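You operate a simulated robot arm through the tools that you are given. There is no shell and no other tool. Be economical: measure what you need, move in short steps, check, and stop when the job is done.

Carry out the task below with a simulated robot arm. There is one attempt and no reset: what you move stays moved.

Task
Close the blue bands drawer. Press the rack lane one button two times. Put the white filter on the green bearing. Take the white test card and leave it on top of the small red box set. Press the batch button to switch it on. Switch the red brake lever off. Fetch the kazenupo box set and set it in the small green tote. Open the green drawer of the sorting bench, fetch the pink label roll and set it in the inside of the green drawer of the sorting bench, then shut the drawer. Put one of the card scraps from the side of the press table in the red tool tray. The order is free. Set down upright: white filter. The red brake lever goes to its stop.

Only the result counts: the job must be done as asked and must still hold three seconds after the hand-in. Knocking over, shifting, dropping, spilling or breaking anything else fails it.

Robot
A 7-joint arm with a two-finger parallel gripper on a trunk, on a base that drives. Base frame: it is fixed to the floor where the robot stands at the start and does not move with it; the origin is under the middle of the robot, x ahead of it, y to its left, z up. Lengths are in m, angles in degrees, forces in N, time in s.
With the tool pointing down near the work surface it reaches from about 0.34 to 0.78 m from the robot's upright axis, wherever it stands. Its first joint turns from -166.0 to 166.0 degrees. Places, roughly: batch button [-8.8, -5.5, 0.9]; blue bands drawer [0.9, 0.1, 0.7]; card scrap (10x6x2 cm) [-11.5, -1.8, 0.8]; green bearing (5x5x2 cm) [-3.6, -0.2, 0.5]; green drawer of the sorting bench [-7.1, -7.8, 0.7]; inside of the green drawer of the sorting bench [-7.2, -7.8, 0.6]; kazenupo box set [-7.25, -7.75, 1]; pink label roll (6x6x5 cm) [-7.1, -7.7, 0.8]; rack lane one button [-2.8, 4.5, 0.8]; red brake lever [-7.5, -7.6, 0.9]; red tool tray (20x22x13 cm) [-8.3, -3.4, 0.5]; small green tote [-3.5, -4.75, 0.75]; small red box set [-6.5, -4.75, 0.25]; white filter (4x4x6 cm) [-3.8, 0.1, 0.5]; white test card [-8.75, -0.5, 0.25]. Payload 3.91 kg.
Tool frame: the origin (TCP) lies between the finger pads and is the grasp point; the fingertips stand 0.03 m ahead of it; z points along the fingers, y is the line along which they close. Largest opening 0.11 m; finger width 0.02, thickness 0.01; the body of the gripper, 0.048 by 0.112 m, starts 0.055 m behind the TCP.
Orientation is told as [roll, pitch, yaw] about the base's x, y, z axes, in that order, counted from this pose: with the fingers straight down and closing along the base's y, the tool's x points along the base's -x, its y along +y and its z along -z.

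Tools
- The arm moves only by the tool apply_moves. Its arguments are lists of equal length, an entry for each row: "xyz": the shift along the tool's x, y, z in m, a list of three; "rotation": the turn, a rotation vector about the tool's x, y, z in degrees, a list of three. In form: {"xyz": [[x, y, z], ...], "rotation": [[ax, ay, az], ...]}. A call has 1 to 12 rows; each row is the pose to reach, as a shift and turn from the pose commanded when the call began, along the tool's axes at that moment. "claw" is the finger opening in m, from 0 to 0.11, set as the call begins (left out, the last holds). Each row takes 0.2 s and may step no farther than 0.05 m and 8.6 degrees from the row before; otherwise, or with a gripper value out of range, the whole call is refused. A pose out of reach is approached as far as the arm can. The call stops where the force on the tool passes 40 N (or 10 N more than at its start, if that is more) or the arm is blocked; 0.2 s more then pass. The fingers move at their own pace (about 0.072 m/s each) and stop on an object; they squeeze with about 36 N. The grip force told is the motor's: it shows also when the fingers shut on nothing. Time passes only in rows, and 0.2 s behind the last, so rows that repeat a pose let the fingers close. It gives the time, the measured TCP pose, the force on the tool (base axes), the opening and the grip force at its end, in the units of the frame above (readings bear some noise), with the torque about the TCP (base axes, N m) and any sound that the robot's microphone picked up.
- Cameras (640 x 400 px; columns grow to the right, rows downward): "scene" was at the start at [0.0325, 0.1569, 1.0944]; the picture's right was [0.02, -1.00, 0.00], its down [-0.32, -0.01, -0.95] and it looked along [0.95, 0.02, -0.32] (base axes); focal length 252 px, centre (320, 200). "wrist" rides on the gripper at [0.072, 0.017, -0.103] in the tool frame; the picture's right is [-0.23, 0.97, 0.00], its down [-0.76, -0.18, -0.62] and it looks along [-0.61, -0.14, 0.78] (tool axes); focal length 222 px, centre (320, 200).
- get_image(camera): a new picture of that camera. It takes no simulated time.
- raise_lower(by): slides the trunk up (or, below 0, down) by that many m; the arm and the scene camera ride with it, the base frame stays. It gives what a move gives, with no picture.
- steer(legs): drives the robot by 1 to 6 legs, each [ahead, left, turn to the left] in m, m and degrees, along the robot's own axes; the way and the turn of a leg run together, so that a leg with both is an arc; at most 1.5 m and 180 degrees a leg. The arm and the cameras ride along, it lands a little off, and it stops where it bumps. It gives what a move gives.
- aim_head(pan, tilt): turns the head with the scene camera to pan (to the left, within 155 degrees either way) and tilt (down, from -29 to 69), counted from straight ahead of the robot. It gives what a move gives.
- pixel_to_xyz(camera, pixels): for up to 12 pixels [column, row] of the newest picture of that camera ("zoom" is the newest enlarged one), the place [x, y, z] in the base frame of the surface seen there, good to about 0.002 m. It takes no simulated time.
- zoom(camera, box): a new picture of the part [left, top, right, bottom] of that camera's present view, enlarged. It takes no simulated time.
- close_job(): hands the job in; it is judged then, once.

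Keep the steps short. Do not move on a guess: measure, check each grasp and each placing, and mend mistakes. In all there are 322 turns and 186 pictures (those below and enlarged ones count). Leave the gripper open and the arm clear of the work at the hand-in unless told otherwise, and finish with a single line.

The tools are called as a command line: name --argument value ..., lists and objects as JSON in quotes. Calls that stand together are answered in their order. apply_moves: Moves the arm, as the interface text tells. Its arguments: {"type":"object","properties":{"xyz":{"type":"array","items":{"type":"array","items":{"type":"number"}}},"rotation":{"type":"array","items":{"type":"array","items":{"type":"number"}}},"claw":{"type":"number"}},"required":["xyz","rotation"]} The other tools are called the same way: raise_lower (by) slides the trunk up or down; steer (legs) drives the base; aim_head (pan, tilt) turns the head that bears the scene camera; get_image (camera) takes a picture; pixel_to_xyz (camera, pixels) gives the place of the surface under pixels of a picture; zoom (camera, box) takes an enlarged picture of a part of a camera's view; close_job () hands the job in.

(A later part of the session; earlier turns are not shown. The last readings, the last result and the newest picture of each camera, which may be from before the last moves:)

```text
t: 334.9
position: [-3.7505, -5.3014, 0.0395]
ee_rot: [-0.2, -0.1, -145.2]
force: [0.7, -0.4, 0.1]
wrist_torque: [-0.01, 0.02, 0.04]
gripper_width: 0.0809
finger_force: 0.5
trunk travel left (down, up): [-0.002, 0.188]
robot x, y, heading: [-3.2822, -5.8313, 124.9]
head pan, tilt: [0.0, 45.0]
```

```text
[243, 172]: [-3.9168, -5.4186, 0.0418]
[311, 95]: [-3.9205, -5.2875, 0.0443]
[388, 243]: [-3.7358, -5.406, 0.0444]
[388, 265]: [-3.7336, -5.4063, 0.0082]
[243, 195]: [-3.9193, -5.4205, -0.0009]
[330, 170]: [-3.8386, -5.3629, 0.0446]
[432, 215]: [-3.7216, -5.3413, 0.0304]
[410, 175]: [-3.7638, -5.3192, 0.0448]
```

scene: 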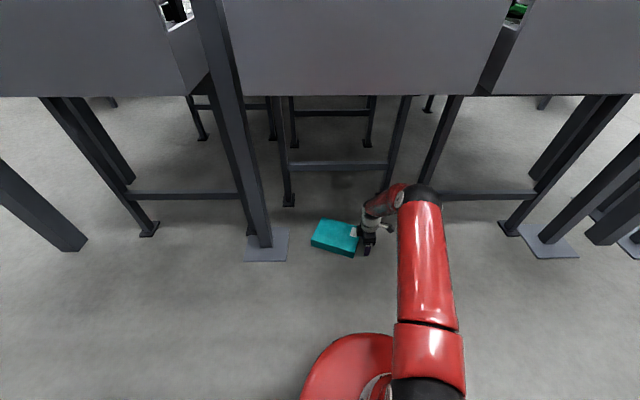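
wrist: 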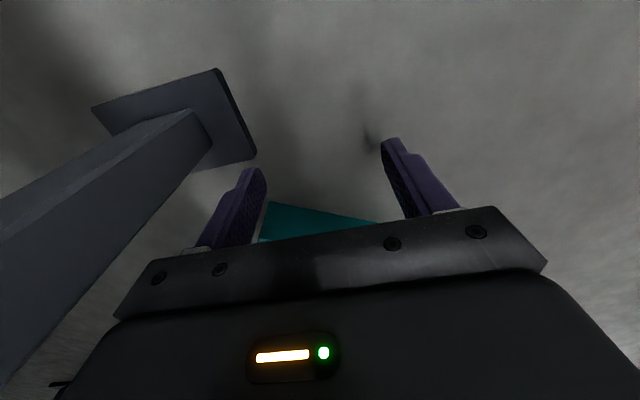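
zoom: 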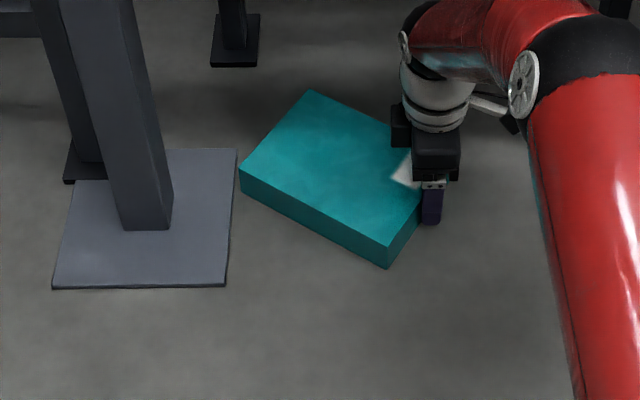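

The corner R is caught in the fork and the box turned. I'll lift out, go to the box's near long side with closed fingers, and push its end away from me to square it up.

apply_moves --xyz '[[0.03, 0, 0], [0.05, 0, -0.03], [0.05, 0.02, -0.07], [0.03, 0.06, -0.08], [0, 0.1, -0.08], [-0.03, 0.135, -0.08], [-0.055, 0.15, -0.06], [-0.055, 0.15, -0.03], [-0.055, 0.15, 0]]' --rotation '[[0, 0, 0], [0, 0, 0], [0, 0, 0], [0, 0, 0], [0, 0, 0], [0, 0, 0], [0, 0, 0], [0, 0, 0], [0, 0, 0]]'

apply_moves --xyz '[[0, 0, 0], [0, 0, 0], [0, -0.02, 0], [0, -0.04, 0], [0, -0.06, 0], [0, -0.08, 0], [0, -0.1, 0]]' --rotation '[[0, 0, 0], [0, 0, 0], [0, 0, 0], [0, 0, 0], [0, 0, 0], [0, 0, 0], [0, 0, 0]]' --claw 0

zoom --camera "scene" --box '[230, 190, 390, 290]'

```text
t: 336.7
position: [-3.7109, -5.4528, 0.0739]
ee_rot: [-0.5, -0.1, -145.3]
force: [5.0, -5.0, 18.8]
wrist_torque: [0.64, 0.26, -0.13]
gripper_width: 0.0763
finger_force: 0.0
trunk travel left (down, up): [-0.002, 0.188]
robot x, y, heading: [-3.2865, -5.8323, 124.7]
head pan, tilt: [0.0, 45.0]
stopped in row 9: the force on the tool passed its limit at 56 N (the readings are from after the stop); the commanded pose is now the measured one
```

```text
t: 338.3
position: [-3.7667, -5.3709, 0.0733]
ee_rot: [-0.4, 0.1, -145.2]
force: [1.4, -0.2, -1.0]
wrist_torque: [-0.01, -0.03, -0.03]
gripper_width: 0.0002
finger_force: 36.3
trunk travel left (down, up): [-0.002, 0.188]
robot x, y, heading: [-3.2876, -5.8308, 124.8]
head pan, tilt: [0.0, 45.0]
```

```text
4.00 times, centred on (310, 240) of scene
```

zoom: 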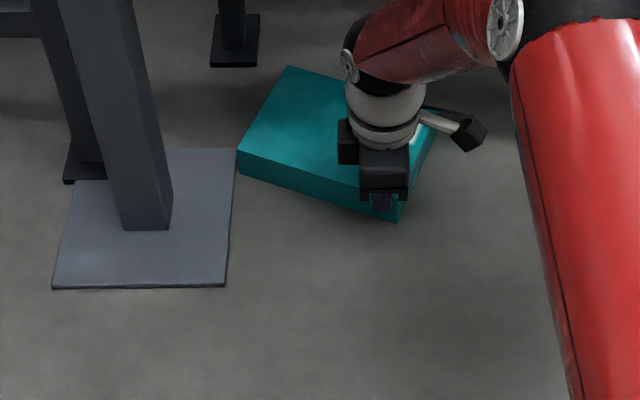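

pixel_to_xyz --camera "zoom" --pixels '[[241, 152], [289, 72], [400, 200], [400, 218], [432, 150], [241, 170]]'

```text
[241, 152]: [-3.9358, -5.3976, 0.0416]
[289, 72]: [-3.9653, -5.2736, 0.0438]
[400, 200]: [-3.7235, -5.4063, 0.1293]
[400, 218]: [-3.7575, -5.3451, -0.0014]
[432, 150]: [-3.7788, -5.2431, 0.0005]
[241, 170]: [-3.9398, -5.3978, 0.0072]
```

Pressing on top drags the box well, so I'll use that: fork open on top of the box's centre, press, then drag it toward me and square it in one motion.

apply_moves --xyz '[[0, 0, -0.03], [-0.01, -0.035, -0.05], [-0.025, -0.07, -0.05], [-0.04, -0.105, -0.05], [-0.04, -0.105, -0.03]]' --rotation '[[0, 0, 0], [0, 0, 0], [0, 0, 0], [0, 0, 0], [0, 0, 0]]' --claw 0.08

apply_moves --xyz '[[0, 0, 0.012], [0, 0, 0.022], [0, 0, 0.028], [0, 0, 0.034], [0, 0, 0.04]]' --rotation '[[0, 0, 0], [0, 0, 0], [0, 0, 0], [0, 0, 0], [0, 0, 0]]'

zoom --camera "scene" --box '[230, 190, 390, 290]'

```text
t: 339.5
position: [-3.855, -5.3113, 0.1059]
ee_rot: [-0.4, -0.1, -145.3]
force: [-0.1, 0.7, 0.9]
wrist_torque: [0.02, -0.04, 0.0]
gripper_width: 0.0799
finger_force: 0.1
out of reach, approached as far as the arm can: row 5
trunk travel left (down, up): [-0.002, 0.188]
robot x, y, heading: [-3.2862, -5.8315, 125.0]
head pan, tilt: [0.0, 45.0]
```

```text
t: 340.7
position: [-3.8492, -5.3145, 0.0756]
ee_rot: [-0.9, -0.2, -145.4]
force: [1.2, -4.7, 34.4]
wrist_torque: [-1.39, -1.06, 0.2]
gripper_width: 0.0822
finger_force: 1.9
out of reach, approached as far as the arm can: row 1, 2, 3, 4, 5
trunk travel left (down, up): [-0.002, 0.188]
robot x, y, heading: [-3.2903, -5.8308, 125.0]
head pan, tilt: [0.0, 45.0]
```

```text
4.00 times, centred on (310, 240) of scene
```

zoom: 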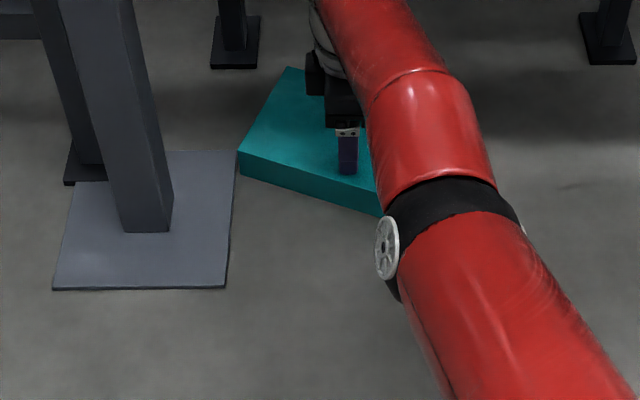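

Pressing at 34 N. Now I'll drag it toward me 8 cm while turning it ~20°.

apply_moves --xyz '[[0.005, 0.015, -0.004], [0.012, 0.03, -0.005], [0.02, 0.045, -0.005], [0.025, 0.06, -0.005], [0.025, 0.08, -0.005]]' --rotation '[[0, 0, -4], [0, 0, -8], [0, 0, -12], [0, 0, -16], [0, 0, -20]]'

zoom --camera "scene" --box '[230, 190, 390, 290]'

```text
t: 341.2
position: [-3.8505, -5.3176, 0.0761]
ee_rot: [-0.9, -0.4, -140.6]
force: [3.3, -2.7, 16.4]
wrist_torque: [-0.59, -0.72, 0.07]
gripper_width: 0.0815
finger_force: 1.9
out of reach, approached as far as the arm can: row 1, 2
trunk travel left (down, up): [-0.002, 0.188]
robot x, y, heading: [-3.2858, -5.8331, 125.3]
head pan, tilt: [0.0, 45.0]
stopped in row 2: the force on the tool passed its limit at 52 N (the readings are from after the stop); the commanded pose is now the measured one
```

```text
4.00 times, centred on (310, 240) of scene
```

zoom: 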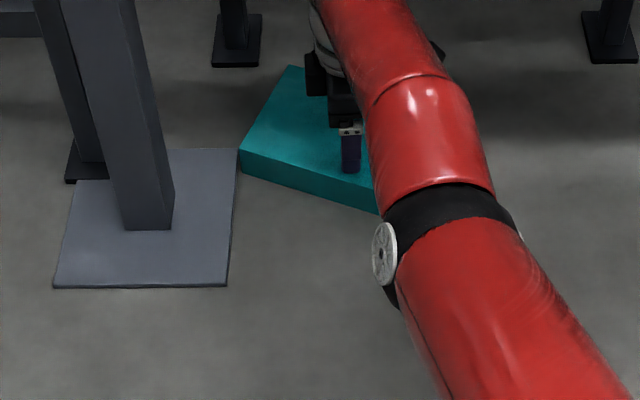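

Residual force is 16 N. I'll continue the drag from here.

apply_moves --xyz '[[0.003, 0.015, 0], [0.006, 0.03, 0], [0.009, 0.045, 0], [0.012, 0.06, 0], [0.012, 0.075, 0]]' --rotation '[[0, 0, -3], [0, 0, -6], [0, 0, -9], [0, 0, -12], [0, 0, -15]]'

zoom --camera "scene" --box '[230, 190, 390, 290]'

```text
t: 341.6
position: [-3.851, -5.3185, 0.0773]
ee_rot: [-1.1, -0.6, -137.6]
force: [4.8, -5.2, 17.1]
wrist_torque: [-0.58, -0.74, 0.0]
gripper_width: 0.0829
finger_force: 3.1
out of reach, approached as far as the arm can: row 1, 2
trunk travel left (down, up): [-0.002, 0.188]
robot x, y, heading: [-3.2877, -5.8309, 125.3]
head pan, tilt: [0.0, 45.0]
stopped in row 2: the force on the tool passed its limit at 44 N (the readings are from after the stop); the commanded pose is now the measured one
```

```text
4.00 times, centred on (310, 240) of scene
```

zoom: 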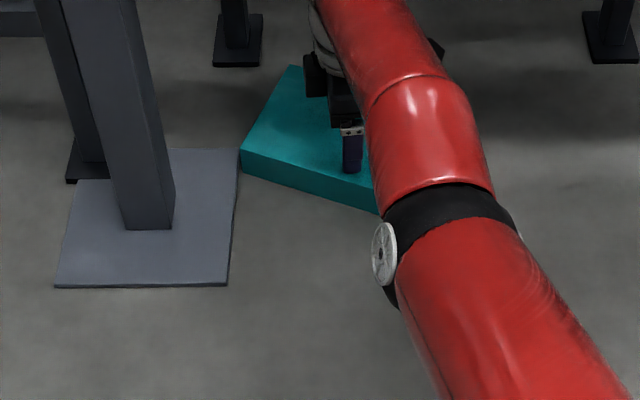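

I'm at the reach limit. I'll lift off, move the base 8 cm closer and press again.

apply_moves --xyz '[[0, 0, -0.02], [0, 0, -0.04]]' --rotation '[[0, 0, 0], [0, 0, 0]]'

steer --legs '[[0.09, 0, 0]]'

get_image --camera "scene"

pixel_to_xyz --camera "scene" --pixels '[[355, 215], [350, 255], [320, 230], [385, 235], [400, 250]]'

```text
t: 342.2
position: [-3.857, -5.3128, 0.1122]
ee_rot: [-1.0, -0.6, -137.6]
force: [-0.3, -0.3, -0.4]
wrist_torque: [0.02, 0.01, -0.03]
gripper_width: 0.0802
finger_force: 0.0
out of reach, approached as far as the arm can: row 1, 2
trunk travel left (down, up): [-0.002, 0.188]
robot x, y, heading: [-3.2907, -5.8311, 124.9]
head pan, tilt: [0.0, 45.0]
```

```text
t: 343.3
position: [-3.9071, -5.2412, 0.1122]
ee_rot: [-0.9, -0.7, -137.6]
force: [0.9, -0.7, 0.5]
wrist_torque: [-0.01, -0.04, 0.01]
gripper_width: 0.0801
finger_force: 0.1
trunk travel left (down, up): [-0.002, 0.188]
robot x, y, heading: [-3.335, -5.7616, 125.1]
head pan, tilt: [0.0, 45.0]
```

```text
56 pictures are left
```

scene: 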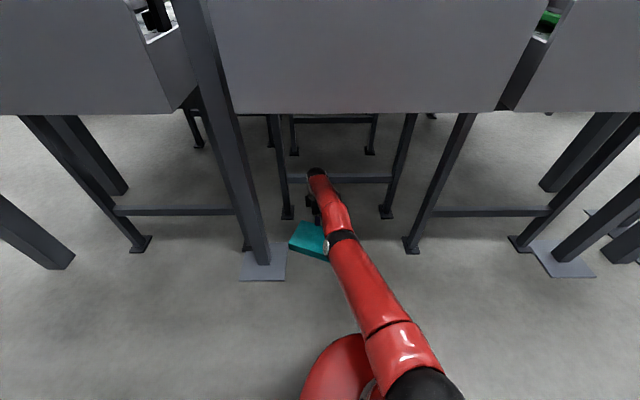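

```text
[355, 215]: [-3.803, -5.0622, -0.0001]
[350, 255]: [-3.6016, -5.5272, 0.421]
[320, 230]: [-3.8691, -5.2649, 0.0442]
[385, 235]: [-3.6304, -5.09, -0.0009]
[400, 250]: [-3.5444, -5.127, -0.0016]
```

I'll move over the box centre again, press, and drag.

apply_moves --xyz '[[0, 0.04, 0], [0, 0.08, 0], [0, 0.08, 0.02], [0, 0.08, 0.032], [0, 0.08, 0.038], [0, 0.08, 0.042]]' --rotation '[[0, 0, 0], [0, 0, 0], [0, 0, 0], [0, 0, 0], [0, 0, 0], [0, 0, 0]]'

apply_moves --xyz '[[0.006, 0.015, 0], [0.012, 0.03, 0], [0.018, 0.045, 0], [0.02, 0.06, 0], [0.02, 0.075, 0]]' --rotation '[[0, 0, -3], [0, 0, -6], [0, 0, -9], [0, 0, -12], [0, 0, -15]]'

zoom --camera "scene" --box '[220, 190, 380, 290]'

```text
t: 344.4
position: [-3.9072, -5.2512, 0.0756]
ee_rot: [-1.5, -0.5, -137.7]
force: [5.5, -5.4, 20.1]
wrist_torque: [-0.79, -0.91, -0.05]
gripper_width: 0.0837
finger_force: 3.4
out of reach, approached as far as the arm can: row 1, 2, 3, 4, 5
trunk travel left (down, up): [-0.002, 0.188]
robot x, y, heading: [-3.3353, -5.7593, 125.2]
head pan, tilt: [0.0, 45.0]
stopped in row 5: the force on the tool passed its limit at 54 N (the readings are from after the stop); the commanded pose is now the measured one
```

```text
t: 344.8
position: [-3.9091, -5.2515, 0.0767]
ee_rot: [-1.7, -0.9, -135.1]
force: [6.9, -7.1, 18.4]
wrist_torque: [-0.73, -0.95, -0.09]
gripper_width: 0.085
finger_force: 5.2
out of reach, approached as far as the arm can: row 1, 2
trunk travel left (down, up): [-0.002, 0.188]
robot x, y, heading: [-3.3343, -5.7573, 124.9]
head pan, tilt: [0.0, 45.0]
stopped in row 2: the force on the tool passed its limit at 48 N (the readings are from after the stop); the commanded pose is now the measured one
```

```text
4.00 times, centred on (300, 240) of scene
```

zoom: 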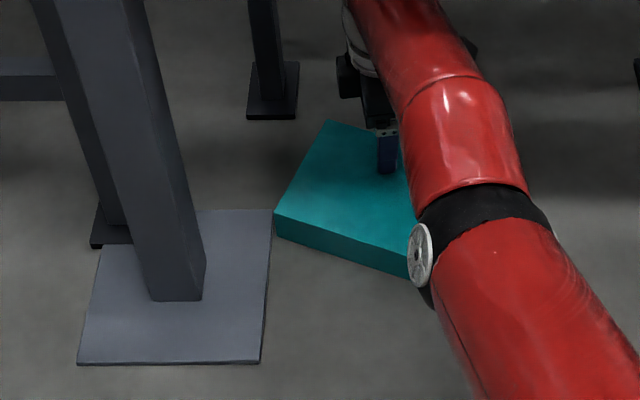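

Further turning that way hits a joint limit. I'll lift, turn the tool back to yaw ~125° and use that orientation instead.

apply_moves --xyz '[[0, 0.01, -0.03], [0, 0.02, -0.05], [0, 0.03, -0.06], [0, 0.04, -0.06], [0, 0.05, -0.06], [0, 0.06, -0.06], [0, 0.07, -0.06], [0, 0.08, -0.06], [0, 0.09, -0.06], [0, 0.1, -0.06], [0, 0.1, -0.06], [0, 0.1, -0.06]]' --rotation '[[0, 0, 8.33], [0, 0, 16.66], [0, 0, 25], [0, 0, 33.3], [0, 0, 41.7], [0, 0, 50], [0, 0, 58.3], [0, 0, 66.7], [0, 0, 75], [0, 0, 83.3], [0, 0, 91.7], [0, 0, 100]]'

get_image --camera "wrist"

```text
t: 347.4
position: [-3.92, -5.2551, 0.112]
ee_rot: [1.1, -1.2, 124.6]
force: [0.8, 0.7, 1.1]
wrist_torque: [-0.01, 0.0, 0.05]
gripper_width: 0.0802
finger_force: 0.1
out of reach, approached as far as the arm can: row 1, 2, 3, 4, 5, 6, 7, 8, 9, 10, 11, 12
trunk travel left (down, up): [-0.002, 0.188]
robot x, y, heading: [-3.335, -5.7631, 125.3]
head pan, tilt: [0.0, 45.0]
```

```text
54 pictures are left
```

wrist: 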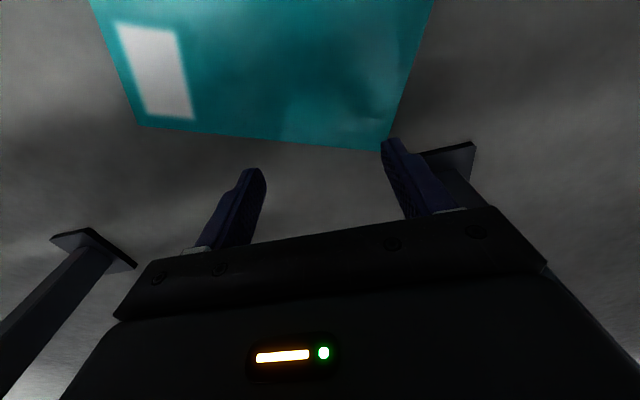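

The commanded pose had drifted beyond reach. I'll move back toward me and read the pose.

apply_moves --xyz '[[0.03, 0, 0], [0.06, 0, 0], [0.09, 0, 0]]' --rotation '[[0, 0, 0], [0, 0, 0], [0, 0, 0]]'

get_image --camera "wrist"

pixel_to_xyz --camera "wrist" --pixels '[[140, 126], [390, 148], [260, 100], [330, 145]]'

```text
t: 348.2
position: [-3.9326, -5.2732, 0.0932]
ee_rot: [1.1, -1.4, 124.9]
force: [0.2, -0.2, -0.1]
wrist_torque: [-0.02, -0.02, -0.03]
gripper_width: 0.0799
finger_force: 0.0
out of reach, approached as far as the arm can: row 1, 2, 3
trunk travel left (down, up): [-0.002, 0.188]
robot x, y, heading: [-3.3337, -5.763, 125.0]
head pan, tilt: [0.0, 45.0]
```

```text
53 pictures are left
```

wrist: 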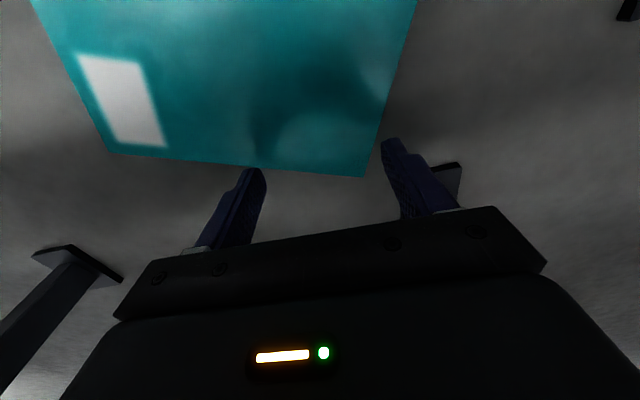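

```text
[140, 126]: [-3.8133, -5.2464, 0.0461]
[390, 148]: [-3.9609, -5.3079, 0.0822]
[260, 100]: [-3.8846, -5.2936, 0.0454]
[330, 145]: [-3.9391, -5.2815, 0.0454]
```

apply_moves --xyz '[[0.04, 0, -0.03], [0.08, 0, -0.06], [0.12, 0, -0.09], [0.16, 0, -0.11]]' --rotation '[[0, 0, 0], [0, 0, 0], [0, 0, 0], [0, 0, 0]]'

```text
t: 349.2
position: [-3.9763, -5.3156, 0.1817]
ee_rot: [1.1, -1.3, 124.8]
force: [0.0, 0.3, -0.9]
wrist_torque: [0.0, 0.04, 0.03]
gripper_width: 0.0803
finger_force: 0.1
out of reach, approached as far as the arm can: row 1, 2, 3, 4
trunk travel left (down, up): [-0.002, 0.188]
robot x, y, heading: [-3.3349, -5.7659, 125.0]
head pan, tilt: [0.0, 45.0]
```

The arm seems stuck against a joint limit. I'll raise and move away from the pillar (-s).

apply_moves --xyz '[[0, -0.04, -0.03], [0, -0.08, -0.06], [0, -0.12, -0.09], [0, -0.16, -0.12], [0, -0.2, -0.12]]' --rotation '[[0, 0, 0], [0, 0, 0], [0, 0, 0], [0, 0, 0], [0, 0, 0]]'

get_image --camera "scene"

```text
t: 350.4
position: [-3.8361, -5.1559, 0.2973]
ee_rot: [1.2, -1.4, 125.0]
force: [-0.1, -0.4, -0.3]
wrist_torque: [0.02, -0.01, 0.02]
gripper_width: 0.0801
finger_force: 0.0
out of reach, approached as far as the arm can: row 1, 2, 3, 4, 5
trunk travel left (down, up): [-0.002, 0.188]
robot x, y, heading: [-3.341, -5.7603, 125.1]
head pan, tilt: [0.0, 45.0]
```

```text
52 pictures are left
```

scene: 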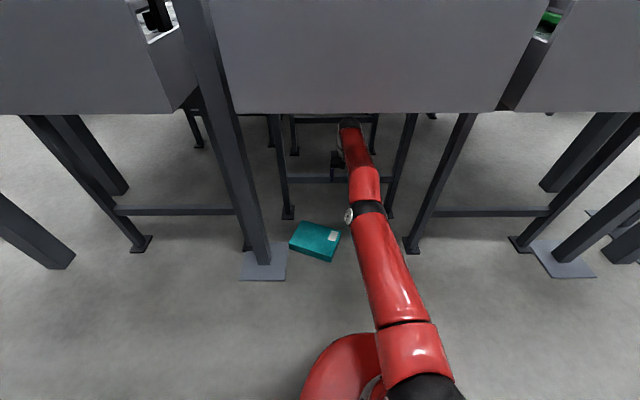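

apply_moves --xyz '[[0.05, 0, 0], [0.1, 0, 0], [0.15, 0, 0], [0.2, 0, 0], [0.25, 0, 0], [0.3, 0, 0]]' --rotation '[[0, 0, 0], [0, 0, 0], [0, 0, 0], [0, 0, 0], [0, 0, 0], [0, 0, 0]]'

```text
t: 351.8
position: [-3.8424, -5.1639, 0.3056]
ee_rot: [1.0, -1.4, 125.0]
force: [0.1, 0.9, 0.3]
wrist_torque: [0.02, -0.03, 0.01]
gripper_width: 0.08
finger_force: 0.1
out of reach, approached as far as the arm can: row 1, 2, 3, 4, 5, 6
trunk travel left (down, up): [-0.002, 0.188]
robot x, y, heading: [-3.336, -5.756, 125.1]
head pan, tilt: [0.0, 45.0]
```

apply_moves --xyz '[[0.05, 0, -0.02], [0.1, 0, -0.04], [0.15, 0, -0.06], [0.2, 0, -0.08]]' --rotation '[[0, -4, 0], [0, -8, 0], [0, -12, 0], [0, -16, 0]]'

```text
refused: row 1 steps farther than a row can; nothing moved
```

apply_moves --xyz '[[0.04, 0, -0.02], [0.08, 0, -0.04], [0.12, 0, -0.06], [0.16, 0, -0.08]]' --rotation '[[0, -4, 0], [0, -8, 0], [0, -12, 0], [0, -16, 0]]'

```text
t: 352.8
position: [-3.8919, -5.1639, 0.4441]
ee_rot: [1.1, -17.4, 124.6]
force: [0.2, 0.1, -0.8]
wrist_torque: [0.01, -0.02, -0.03]
gripper_width: 0.0799
finger_force: 0.0
out of reach, approached as far as the arm can: row 1, 2, 3, 4
trunk travel left (down, up): [-0.002, 0.188]
robot x, y, heading: [-3.3383, -5.7604, 125.2]
head pan, tilt: [0.0, 45.0]
```

I'll try changing the tilt only, to free whichever joint is at its limit.

apply_moves --xyz '[[0, 0, 0], [0, 0, 0], [0, 0, 0], [0, 0, 0]]' --rotation '[[0, -8, 0], [0, -16, 0], [0, -24, 0], [0, -32, 0]]'

get_image --camera "scene"

```text
t: 353.8
position: [-3.9695, -5.0942, 0.4638]
ee_rot: [1.8, -49.4, 123.5]
force: [0.0, -0.1, -0.6]
wrist_torque: [-0.03, 0.0, 0.03]
gripper_width: 0.0798
finger_force: 0.1
out of reach, approached as far as the arm can: row 1, 2, 3, 4
trunk travel left (down, up): [-0.002, 0.188]
robot x, y, heading: [-3.3375, -5.7621, 125.2]
head pan, tilt: [0.0, 45.0]
```

```text
51 pictures are left
```

scene: 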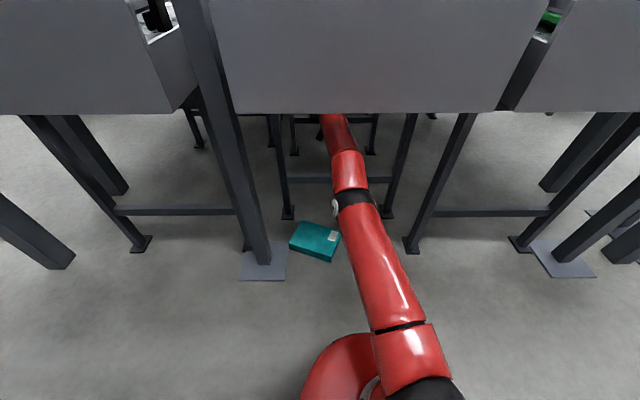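

The arm is straight and the solver won't bend it. Earlier, moving downward freed it, so I'll try down-and-back together.

apply_moves --xyz '[[0.04, 0, 0.01], [0.08, 0, 0.02], [0.12, 0, 0.03], [0.16, 0, 0.04], [0.2, 0, 0.05], [0.24, 0, 0.06]]' --rotation '[[0, 6, 0], [0, 12, 0], [0, 18, 0], [0, 24, 0], [0, 30, 0], [0, 36, 0]]'

```text
t: 355.2
position: [-3.9197, -5.1737, 0.241]
ee_rot: [1.1, -13.2, 124.6]
force: [0.0, -0.4, 0.9]
wrist_torque: [0.01, -0.01, -0.03]
gripper_width: 0.08
finger_force: 0.0
out of reach, approached as far as the arm can: row 1, 2, 3, 4, 5, 6
trunk travel left (down, up): [-0.002, 0.188]
robot x, y, heading: [-3.3349, -5.758, 125.1]
head pan, tilt: [0.0, 45.0]
```

apply_moves --xyz '[[0.03, -0.035, 0], [0.06, -0.07, 0], [0.09, -0.105, 0], [0.12, -0.14, 0], [0.15, -0.175, 0], [0.18, -0.21, 0], [0.21, -0.21, 0], [0.24, -0.21, 0]]' --rotation '[[0, 0, 4], [0, 0, 8], [0, 0, 12], [0, 0, 16], [0, 0, 20], [0, 0, 20], [0, 0, 20], [0, 0, 20]]'

```text
t: 357.0
position: [-3.7305, -5.0375, 0.1773]
ee_rot: [5.7, -12.2, 104.2]
force: [-0.3, -0.6, -0.2]
wrist_torque: [0.01, -0.01, -0.01]
gripper_width: 0.0799
finger_force: 0.1
out of reach, approached as far as the arm can: row 1, 2, 3, 4, 5, 6, 7, 8
trunk travel left (down, up): [-0.002, 0.188]
robot x, y, heading: [-3.3345, -5.7614, 124.8]
head pan, tilt: [0.0, 45.0]
```

I'll back out into the aisle, turn along it and free the arm there.

steer --legs '[[-0.33, 0, 0], [0, 0, -88]]'

apply_moves --xyz '[[0, 0, -0.05], [0, 0, -0.1], [0, 0, -0.15], [0, 0, -0.2], [0, 0, -0.25], [0, 0, -0.3], [0.03, 0, -0.34], [0.06, 0, -0.38], [0.09, 0, -0.42], [0.12, 0, -0.46], [0.15, 0, -0.5], [0.18, 0, -0.54]]' --rotation '[[0, 0, 0], [0, 0, 0], [0, 0, 0], [0, 0, 0], [0, 0, 0], [0, 0, 0], [0, 0, 0], [0, 0, 0], [0, 0, 0], [0, 0, 0], [0, 0, 0], [0, 0, 0]]'

get_image --camera "scene"

```text
t: 362.9
position: [-2.4502, -5.5904, 0.1771]
ee_rot: [5.8, -12.2, 17.5]
force: [0.1, 0.2, -0.3]
wrist_torque: [0.05, 0.0, -0.01]
gripper_width: 0.08
finger_force: 0.0
trunk travel left (down, up): [-0.002, 0.188]
robot x, y, heading: [-3.147, -6.027, 38.5]
head pan, tilt: [0.0, 45.0]
```

```text
t: 365.4
position: [-2.6048, -5.6553, 0.7161]
ee_rot: [5.7, -12.1, 17.5]
force: [0.3, 0.7, 0.1]
wrist_torque: [-0.03, 0.04, 0.0]
gripper_width: 0.0799
finger_force: 0.1
out of reach, approached as far as the arm can: row 1, 2, 3, 4, 5, 6, 7, 8, 9, 10, 11, 12
trunk travel left (down, up): [-0.002, 0.188]
robot x, y, heading: [-3.1475, -6.0257, 38.5]
head pan, tilt: [0.0, 45.0]
```

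```text
50 pictures are left
```

scene: 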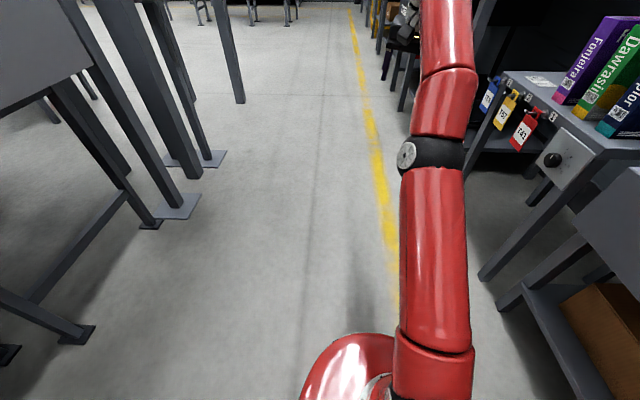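

Now I'll test a straight-down move from this elevated pose.

apply_moves --xyz '[[0.01, 0, 0.039], [0.02, 0, 0.078], [0.03, 0, 0.117], [0.04, 0, 0.156]]' --rotation '[[0, 2, 0], [0, 4, 0], [0, 6, 0], [0, 8, 0]]'

```text
t: 366.4
position: [-2.5668, -5.6129, 0.5856]
ee_rot: [5.7, -4.2, 18.4]
force: [1.2, 0.5, 0.2]
wrist_torque: [0.0, 0.01, 0.0]
gripper_width: 0.0799
finger_force: 0.1
out of reach, approached as far as the arm can: row 1, 2, 3, 4
trunk travel left (down, up): [-0.002, 0.188]
robot x, y, heading: [-3.1531, -6.0275, 38.4]
head pan, tilt: [0.0, 45.0]
```

I'll restore the tool's yaw to the robot's heading and level it, then test retracting.

apply_moves --xyz '[[0, 0, 0], [0, 0, 0], [0, 0, 0], [0.03, 0, 0.02], [0.06, 0, 0.04], [0.09, 0, 0.06], [0.12, 0, 0.08]]' --rotation '[[2, 1.4, -6.7], [4, 2.8, -13.4], [5.7, 4.2, -20], [5.7, 4.2, -20], [5.7, 4.2, -20], [5.7, 4.2, -20], [5.7, 4.2, -20]]'

```text
t: 368.1
position: [-2.6733, -5.6357, 0.494]
ee_rot: [-1.0, -0.7, 38.3]
force: [0.0, 0.5, 0.4]
wrist_torque: [-0.03, -0.01, 0.0]
gripper_width: 0.0798
finger_force: 0.1
out of reach, approached as far as the arm can: row 1, 2, 3
trunk travel left (down, up): [-0.002, 0.188]
robot x, y, heading: [-3.1478, -6.0284, 38.5]
head pan, tilt: [0.0, 45.0]
```

Freed – it was a wrist limit with yaw and tilt. I'll lower and retract the tool, face the chutes again and approach the box.

apply_moves --xyz '[[0.02, 0, 0.04], [0.04, 0, 0.08], [0.06, 0, 0.12], [0.08, 0, 0.16], [0.1, 0, 0.2], [0.12, 0, 0.24], [0.14, 0, 0.28], [0.15, 0, 0.3]]' --rotation '[[0, 0, 0], [0, 0, 0], [0, 0, 0], [0, 0, 0], [-1, 0.7, 0], [-1, 0.7, 0], [-1, 0.7, 0], [-1, 0.7, 0]]'

steer --legs '[[0, 0, 87], [0.3, -0.05, 0]]'

get_image --camera "scene"

```text
t: 369.9
position: [-2.7844, -5.733, 0.1923]
ee_rot: [-0.1, -0.1, 38.5]
force: [0.5, 0.0, 0.5]
wrist_torque: [0.02, -0.01, 0.02]
gripper_width: 0.0798
finger_force: 0.1
trunk travel left (down, up): [-0.002, 0.188]
robot x, y, heading: [-3.1487, -6.0266, 38.5]
head pan, tilt: [0.0, 45.0]
```

```text
t: 375.7
position: [-3.5763, -5.3782, 0.1936]
ee_rot: [0.0, -0.1, 126.9]
force: [0.6, 0.7, 0.5]
wrist_torque: [0.01, -0.01, 0.01]
gripper_width: 0.0801
finger_force: 0.1
trunk travel left (down, up): [-0.002, 0.188]
robot x, y, heading: [-3.2946, -5.7488, 127.0]
head pan, tilt: [0.0, 45.0]
```

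```text
49 pictures are left
```

scene: 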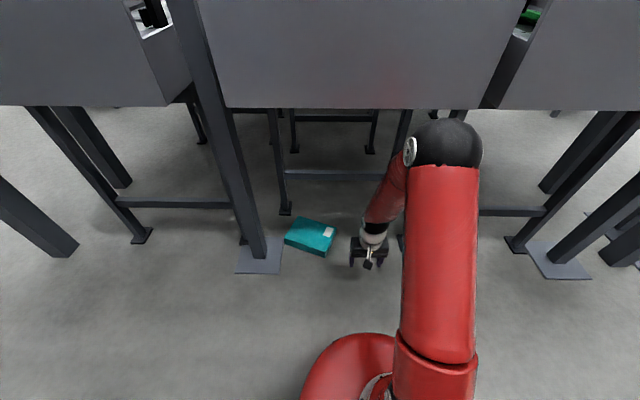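

pixel_to_xyz --camera "scene" --pixels '[[288, 239], [303, 220], [334, 231], [323, 249], [311, 235]]'

```text
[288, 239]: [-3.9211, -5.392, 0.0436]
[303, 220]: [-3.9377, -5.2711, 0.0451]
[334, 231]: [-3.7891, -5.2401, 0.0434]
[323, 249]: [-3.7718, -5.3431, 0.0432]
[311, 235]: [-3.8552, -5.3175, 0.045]
```

I'll sidestep left 0.17 m so the box is straight ahead, then reach over it and press.

steer --legs '[[0, 0.16, -1]]'

apply_moves --xyz '[[-0.04, 0, 0.02], [-0.08, 0, 0.04], [-0.12, 0, 0.06], [-0.16, 0, 0.08], [-0.2, 0, 0.08]]' --rotation '[[0, 0, 0], [0, 0, 0], [0, 0, 0], [0, 0, 0], [0, 0, 0]]'

```text
t: 377.1
position: [-3.6949, -5.4659, 0.1923]
ee_rot: [0.1, 0.0, 125.8]
force: [-0.1, 0.0, 0.4]
wrist_torque: [0.0, -0.03, 0.0]
gripper_width: 0.0799
finger_force: 0.0
trunk travel left (down, up): [-0.002, 0.188]
robot x, y, heading: [-3.4176, -5.841, 125.9]
head pan, tilt: [0.0, 45.0]
```

```text
t: 378.3
position: [-3.8155, -5.3031, 0.1136]
ee_rot: [-0.1, 0.0, 125.8]
force: [0.1, 0.4, 0.4]
wrist_torque: [0.02, 0.01, -0.02]
gripper_width: 0.0801
finger_force: 0.1
trunk travel left (down, up): [-0.002, 0.188]
robot x, y, heading: [-3.4209, -5.8402, 125.6]
head pan, tilt: [0.0, 45.0]
```

apply_moves --xyz '[[0, 0.03, 0], [0, 0.03, 0.02], [0, 0.03, 0.033], [0, 0.03, 0.038], [0, 0.03, 0.041], [0, 0.03, 0.043]]' --rotation '[[0, 0, 0], [0, 0, 0], [0, 0, 0], [0, 0, 0], [0, 0, 0], [0, 0, 0]]'

```text
t: 379.7
position: [-3.8395, -5.3206, 0.0748]
ee_rot: [0.0, -0.2, 125.9]
force: [7.7, -7.8, 23.2]
wrist_torque: [-0.47, -0.18, 0.02]
gripper_width: 0.0799
finger_force: 0.0
trunk travel left (down, up): [-0.002, 0.188]
robot x, y, heading: [-3.4145, -5.8443, 125.5]
head pan, tilt: [0.0, 45.0]
stopped in row 6: the force on the tool passed its limit at 43 N (the readings are from after the stop); the commanded pose is now the measured one
```

Pressing with ~23 N. I'll drag toward me.

apply_moves --xyz '[[0.02, 0, 0], [0.04, 0, 0], [0.06, 0, 0], [0.08, 0, 0], [0.1, 0, 0], [0.12, 0, 0], [0.14, 0, 0]]' --rotation '[[0, 0, 0], [0, 0, 0], [0, 0, 0], [0, 0, 0], [0, 0, 0], [0, 0, 0], [0, 0, 0]]'

zoom --camera "scene" --box '[220, 190, 420, 315]'

```text
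t: 381.3
position: [-3.7573, -5.4321, 0.0749]
ee_rot: [0.0, -0.8, 125.8]
force: [-10.7, 16.8, 34.2]
wrist_torque: [1.41, -0.87, 0.8]
gripper_width: 0.0806
finger_force: 0.1
trunk travel left (down, up): [-0.002, 0.188]
robot x, y, heading: [-3.4187, -5.8496, 126.1]
head pan, tilt: [0.0, 45.0]
```

```text
3.20 times, centred on (320, 252) of scene
```

zoom: 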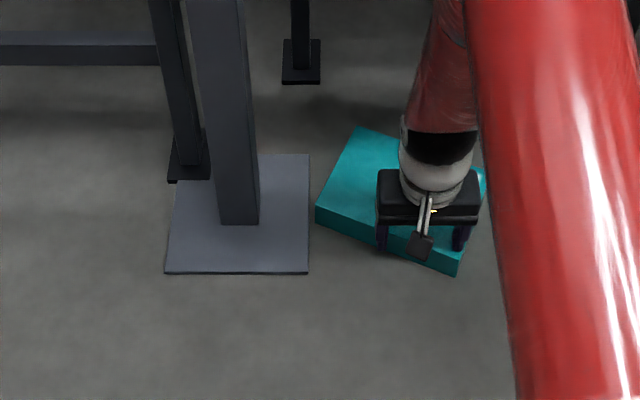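

It drags well. I'll re-grip further back on the box and drag again.

apply_moves --xyz '[[0, 0, -0.02], [-0.035, 0.0, -0.03], [-0.07, 0.0, -0.03], [-0.07, 0.0, -0.015], [-0.07, 0.0, -0.004], [-0.07, 0.0, 0.0], [-0.07, 0.0, 0.003], [-0.07, 0.0, 0.006]]' --rotation '[[0, 0, 0], [0, 0, 0], [0, 0, 0], [0, 0, 0], [0, 0, 0], [0, 0, 0], [0, 0, 0], [0, 0, 0]]'

apply_moves --xyz '[[0.02, 0, 0], [0.04, 0, 0], [0.06, 0, 0], [0.08, 0, 0], [0.1, 0, 0], [0.12, 0, 0], [0.14, 0, 0], [0.16, 0, 0], [0.18, 0, 0]]' --rotation '[[0, 0, 0], [0, 0, 0], [0, 0, 0], [0, 0, 0], [0, 0, 0], [0, 0, 0], [0, 0, 0], [0, 0, 0], [0, 0, 0]]'

get_image --camera "scene"

```text
t: 382.9
position: [-3.796, -5.3801, 0.0745]
ee_rot: [-0.1, 0.1, 125.8]
force: [7.4, -9.2, 28.9]
wrist_torque: [-0.46, 0.08, 0.2]
gripper_width: 0.0799
finger_force: 0.1
trunk travel left (down, up): [-0.002, 0.188]
robot x, y, heading: [-3.4192, -5.8466, 126.0]
head pan, tilt: [0.0, 45.0]
stopped in row 7: the force on the tool passed its limit at 57 N (the readings are from after the stop); the commanded pose is now the measured one
```

```text
t: 384.2
position: [-3.732, -5.4696, 0.0761]
ee_rot: [0.0, -0.3, 125.7]
force: [5.1, -6.0, 24.5]
wrist_torque: [-0.34, -0.34, -0.06]
gripper_width: 0.0797
finger_force: 0.1
trunk travel left (down, up): [-0.002, 0.188]
robot x, y, heading: [-3.4209, -5.8477, 126.1]
head pan, tilt: [0.0, 45.0]
stopped in row 6: the force on the tool passed its limit at 65 N (the readings are from after the stop); the commanded pose is now the measured one
```

```text
47 pictures are left
```

scene: 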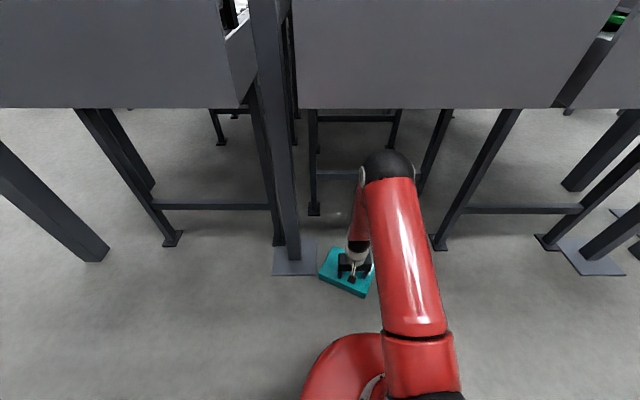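

apply_moves --xyz '[[0.02, 0, -0.001], [0.04, 0, -0.001], [0.06, 0, -0.001], [0.08, 0, -0.001], [0.1, 0, -0.001]]' --rotation '[[0, 0, 0], [0, 0, 0], [0, 0, 0], [0, 0, 0], [0, 0, 0]]'

zoom --camera "scene" --box '[240, 200, 440, 325]'

pixel_to_xyz --camera "zoom" --pixels '[[240, 240], [285, 150], [390, 320], [225, 220], [300, 250]]'

```text
t: 385.4
position: [-3.6767, -5.5468, 0.0744]
ee_rot: [0.0, -0.4, 125.8]
force: [3.7, -4.5, 25.7]
wrist_torque: [0.28, -1.03, 0.04]
gripper_width: 0.0799
finger_force: 0.0
trunk travel left (down, up): [-0.002, 0.188]
robot x, y, heading: [-3.4175, -5.8401, 125.6]
head pan, tilt: [0.0, 45.0]
stopped in row 5: the force on the tool passed its limit at 77 N (the readings are from after the stop); the commanded pose is now the measured one
```

```text
3.20 times, centred on (340, 262) of scene
```

zoom: 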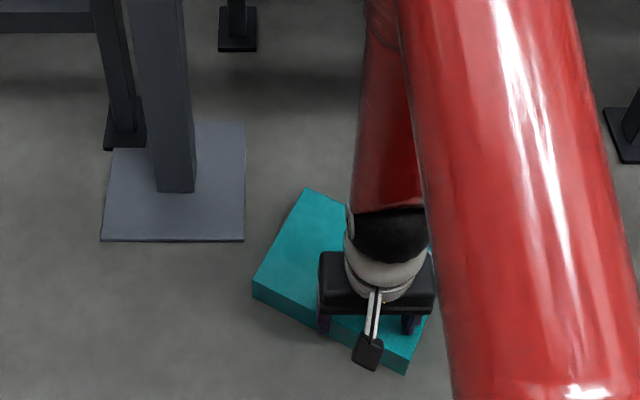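

```text
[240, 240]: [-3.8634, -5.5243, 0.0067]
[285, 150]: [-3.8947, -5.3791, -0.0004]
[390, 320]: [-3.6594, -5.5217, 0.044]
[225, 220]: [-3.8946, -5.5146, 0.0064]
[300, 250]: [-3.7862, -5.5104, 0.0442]
```

pixel_to_xyz --camera "zoom" --pixels '[[257, 283], [307, 194], [407, 355], [360, 325]]'

```text
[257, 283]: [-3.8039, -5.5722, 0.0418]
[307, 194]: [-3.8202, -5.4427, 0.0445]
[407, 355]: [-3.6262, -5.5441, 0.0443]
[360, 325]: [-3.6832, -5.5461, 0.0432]
```

Box centre is (s 6.233, n 2.277), angle -27°. I'll lift, back the base 0.12 m, press at its centre and drag it sideways in front of the plate while squaring it.

apply_moves --xyz '[[0, 0, -0.03], [0, 0, -0.05]]' --rotation '[[0, 0, 0], [0, 0, 0]]'

steer --legs '[[-0.14, 0.08, 0]]'

```text
t: 386.1
position: [-3.6763, -5.5431, 0.1227]
ee_rot: [0.0, -0.5, 125.7]
force: [-0.1, 0.4, 0.8]
wrist_torque: [-0.04, -0.01, -0.01]
gripper_width: 0.08
finger_force: 0.1
trunk travel left (down, up): [-0.002, 0.188]
robot x, y, heading: [-3.4181, -5.8436, 125.6]
head pan, tilt: [0.0, 45.0]
```

```text
t: 387.5
position: [-3.6614, -5.7058, 0.1233]
ee_rot: [0.1, -0.6, 126.0]
force: [-0.5, 0.9, 0.1]
wrist_torque: [-0.01, -0.05, 0.0]
gripper_width: 0.0797
finger_force: 0.0
trunk travel left (down, up): [-0.002, 0.188]
robot x, y, heading: [-3.402, -6.0073, 126.1]
head pan, tilt: [0.0, 45.0]
```

apply_moves --xyz '[[-0.04, -0.015, 0], [-0.08, -0.03, 0], [-0.12, -0.045, 0], [-0.16, -0.06, 0], [-0.2, -0.074, 0], [-0.215, -0.074, 0.02], [-0.215, -0.074, 0.04], [-0.215, -0.074, 0.047], [-0.215, -0.074, 0.05], [-0.215, -0.074, 0.052], [-0.215, -0.074, 0.054]]' --rotation '[[0, 0, 0], [0, 0, 0], [0, 0, 0], [0, 0, 0], [0, 0, 0], [0, 0, 0], [0, 0, 0], [0, 0, 0], [0, 0, 0], [0, 0, 0], [0, 0, 0]]'

apply_moves --xyz '[[0.015, 0.005, 0], [0.03, 0.015, 0], [0.045, 0.03, 0], [0.06, 0.045, 0], [0.075, 0.06, 0], [0.085, 0.08, 0], [0.09, 0.1, 0], [0.09, 0.12, 0], [0.09, 0.14, 0], [0.09, 0.16, 0], [0.09, 0.18, 0]]' --rotation '[[0, 0, -2], [0, 0, -4], [0, 0, -6], [0, 0, -8], [0, 0, -10], [0, 0, -12], [0, 0, -15], [0, 0, -18], [0, 0, -21], [0, 0, -24], [0, 0, -27]]'

zoom --camera "scene" --box '[200, 180, 400, 305]'

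```text
t: 390.0
position: [-3.7272, -5.4873, 0.0762]
ee_rot: [0.0, -0.4, 126.0]
force: [5.2, -8.0, 20.4]
wrist_torque: [-0.48, -0.23, 0.09]
gripper_width: 0.0797
finger_force: 0.1
trunk travel left (down, up): [-0.002, 0.188]
robot x, y, heading: [-3.4015, -6.0091, 126.0]
head pan, tilt: [0.0, 45.0]
stopped in row 11: the force on the tool passed its limit at 42 N (the readings are from after the stop); the commanded pose is now the measured one
```

```text
t: 391.2
position: [-3.7334, -5.5829, 0.0731]
ee_rot: [-0.2, -0.8, 136.2]
force: [6.2, -2.2, 21.9]
wrist_torque: [-0.85, 0.31, 0.43]
gripper_width: 0.0787
finger_force: 0.0
trunk travel left (down, up): [-0.002, 0.188]
robot x, y, heading: [-3.4019, -6.0015, 125.7]
head pan, tilt: [0.0, 45.0]
stopped in row 6: the force on the tool passed its limit at 41 N (the readings are from after the stop); the commanded pose is now the measured one
```

```text
3.20 times, centred on (300, 242) of scene
```

zoom: 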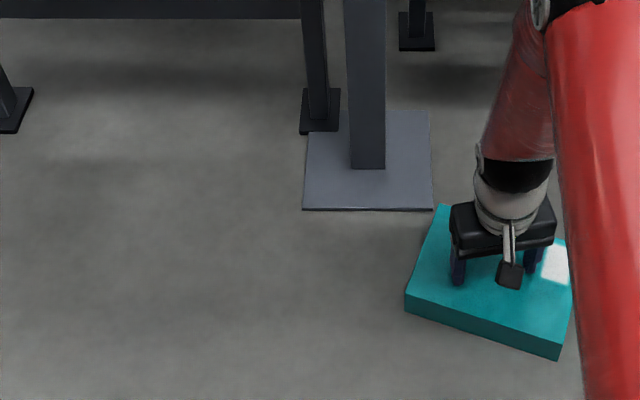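

Excellent control. I'll continue the drag sideways with some more turn.

apply_moves --xyz '[[0, 0.02, 0], [0, 0.04, 0], [0, 0.06, 0], [0, 0.08, 0], [0, 0.1, 0], [0, 0.12, 0], [0, 0.14, 0]]' --rotation '[[0, 0, -2], [0, 0, -4], [0, 0, -6], [0, 0, -8], [0, 0, -10], [0, 0, -12], [0, 0, -14]]'

zoom --camera "scene" --box '[200, 180, 400, 305]'

pixel_to_xyz --camera "zoom" --pixels '[[320, 206], [420, 206], [365, 166], [420, 120]]'

```text
t: 392.3
position: [-3.7864, -5.6384, 0.0756]
ee_rot: [-0.5, -0.9, 143.9]
force: [3.1, 1.2, 19.2]
wrist_torque: [-0.69, 0.2, 0.31]
gripper_width: 0.0781
finger_force: 0.1
trunk travel left (down, up): [-0.002, 0.188]
robot x, y, heading: [-3.4003, -6.0046, 126.2]
head pan, tilt: [0.0, 45.0]
stopped in row 5: the force on the tool passed its limit at 42 N (the readings are from after the stop); the commanded pose is now the measured one
```

```text
3.20 times, centred on (300, 242) of scene
```

zoom: 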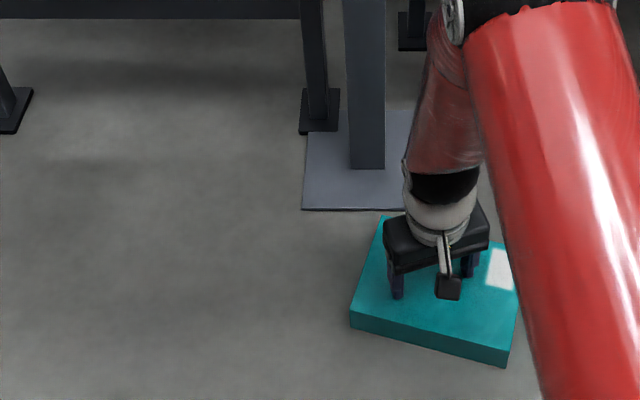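

```text
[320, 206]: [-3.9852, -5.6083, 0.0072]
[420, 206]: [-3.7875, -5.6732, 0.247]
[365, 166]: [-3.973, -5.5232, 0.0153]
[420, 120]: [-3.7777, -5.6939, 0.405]
```

apply_moves --xyz '[[-0.006, 0.019, 0], [-0.012, 0.038, 0], [-0.018, 0.057, 0], [-0.025, 0.076, 0], [-0.025, 0.085, 0]]' --rotation '[[0, 0, -2.5], [0, 0, -5], [0, 0, -7.5], [0, 0, -10], [0, 0, -12]]'

apply_moves --xyz '[[0, 0, -0.03], [0, 0, -0.06]]' --rotation '[[0, 0, 0], [0, 0, 0]]'

zoom --camera "scene" --box '[200, 180, 400, 305]'

```text
t: 393.5
position: [-3.8567, -5.6916, 0.0751]
ee_rot: [-0.7, -0.9, 155.9]
force: [6.4, 13.6, 25.6]
wrist_torque: [-0.61, 0.02, 0.06]
gripper_width: 0.0725
finger_force: 0.1
trunk travel left (down, up): [-0.002, 0.188]
robot x, y, heading: [-3.3992, -6.0069, 126.0]
head pan, tilt: [0.0, 45.0]
```

```text
t: 394.1
position: [-3.8569, -5.6976, 0.1321]
ee_rot: [-0.5, -0.6, 155.9]
force: [0.0, 0.6, 0.7]
wrist_torque: [-0.02, -0.03, -0.02]
gripper_width: 0.08
finger_force: 0.1
trunk travel left (down, up): [-0.002, 0.188]
robot x, y, heading: [-3.4016, -6.0068, 126.3]
head pan, tilt: [0.0, 45.0]
```

```text
3.20 times, centred on (300, 242) of scene
```

zoom: 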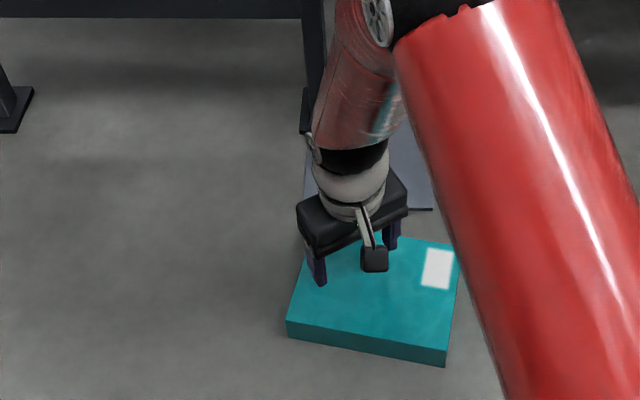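

The box is square in front of the plate. I'll measure it, then bring the tool back behind it.

pixel_to_xyz --camera "zoom" --pixels '[[289, 318], [444, 348], [457, 252], [370, 300], [425, 207]]'

apply_moves --xyz '[[0.02, -0.02, -0.01], [0.04, -0.04, -0.02], [0.06, -0.06, -0.02], [0.08, -0.08, -0.02]]' --rotation '[[0, 0, 7.5], [0, 0, 15], [0, 0, 22.5], [0, 0, 29.9]]'

steer --legs '[[-0.05, 0.16, 0]]'

```text
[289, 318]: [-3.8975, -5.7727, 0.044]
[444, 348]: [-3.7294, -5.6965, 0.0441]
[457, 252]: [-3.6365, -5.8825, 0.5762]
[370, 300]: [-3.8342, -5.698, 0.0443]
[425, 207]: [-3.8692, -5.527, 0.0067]
```

```text
t: 395.1
position: [-3.7502, -5.6544, 0.1505]
ee_rot: [-0.1, -0.9, 125.9]
force: [-0.3, -0.2, 0.2]
wrist_torque: [0.02, 0.02, 0.02]
gripper_width: 0.08
finger_force: 0.1
trunk travel left (down, up): [-0.002, 0.188]
robot x, y, heading: [-3.3986, -6.0043, 125.9]
head pan, tilt: [0.0, 45.0]
```

```text
t: 396.5
position: [-3.8474, -5.785, 0.1516]
ee_rot: [-0.2, -0.8, 125.8]
force: [0.5, -0.1, 0.3]
wrist_torque: [-0.02, -0.02, -0.01]
gripper_width: 0.0799
finger_force: 0.0
trunk travel left (down, up): [-0.002, 0.188]
robot x, y, heading: [-3.5038, -6.1401, 125.9]
head pan, tilt: [0.0, 45.0]
```

Far side is ~7 cm from the plate edge. I'll go behind the near side with the fork tilted 40°, tips ~2 cm above the floor.

apply_moves --xyz '[[0.03, -0.02, 0], [0.05, -0.04, 0.01], [0.052, -0.065, 0.03], [0.052, -0.065, 0.06], [0.052, -0.065, 0.085], [0.052, -0.065, 0.104]]' --rotation '[[0, 0, 0], [0, -8, 0], [0, -16, 0], [0, -24, 0], [0, -32, 0], [0, -40, 0]]'

get_image --camera "wrist"

```text
t: 397.9
position: [-3.7664, -5.7893, 0.0466]
ee_rot: [-0.2, -40.9, 126.0]
force: [0.2, 0.6, -0.5]
wrist_torque: [0.0, 0.02, 0.01]
gripper_width: 0.08
finger_force: 0.0
trunk travel left (down, up): [-0.002, 0.188]
robot x, y, heading: [-3.5002, -6.1367, 125.6]
head pan, tilt: [0.0, 45.0]
```

```text
42 pictures are left
```

wrist: 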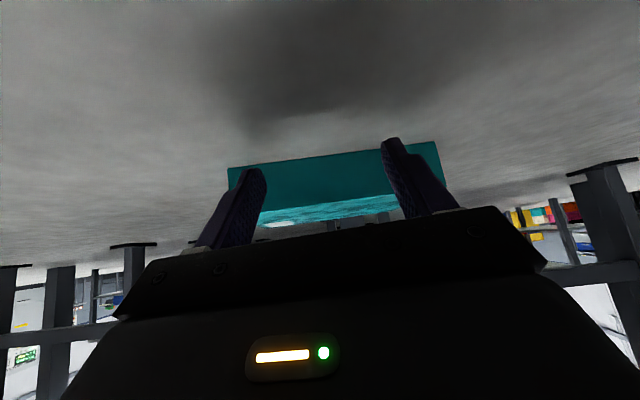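

The fork faces the box's side. I'll push forward until it braces against the plate.

apply_moves --xyz '[[-0.0151, 0, 0.0131], [-0.0302, 0, 0.0262], [-0.0454, 0, 0.0393], [-0.0605, 0, 0.0524], [-0.0718, 0, 0.0622], [-0.0794, 0, 0.0688], [-0.087, 0, 0.0753], [-0.0945, 0, 0.0819]]' --rotation '[[0, 0, 0], [0, 0, 0], [0, 0, 0], [0, 0, 0], [0, 0, 0], [0, 0, 0], [0, 0, 0], [0, 0, 0]]'

zoom --camera "scene" --box '[220, 190, 420, 315]'

```text
t: 399.4
position: [-3.825, -5.7051, 0.0432]
ee_rot: [-0.2, -40.0, 125.9]
force: [0.7, 0.5, 0.0]
wrist_torque: [-0.02, 0.01, 0.02]
gripper_width: 0.08
finger_force: 0.1
trunk travel left (down, up): [-0.002, 0.188]
robot x, y, heading: [-3.4974, -6.1343, 125.7]
head pan, tilt: [0.0, 45.0]
stopped in row 7: the force on the tool passed its limit at 61 N (the readings are from after the stop); the commanded pose is now the measured one
```

```text
3.20 times, centred on (320, 252) of scene
```

zoom: 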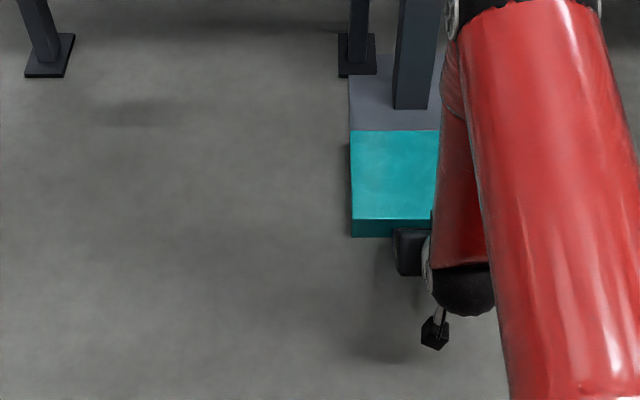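

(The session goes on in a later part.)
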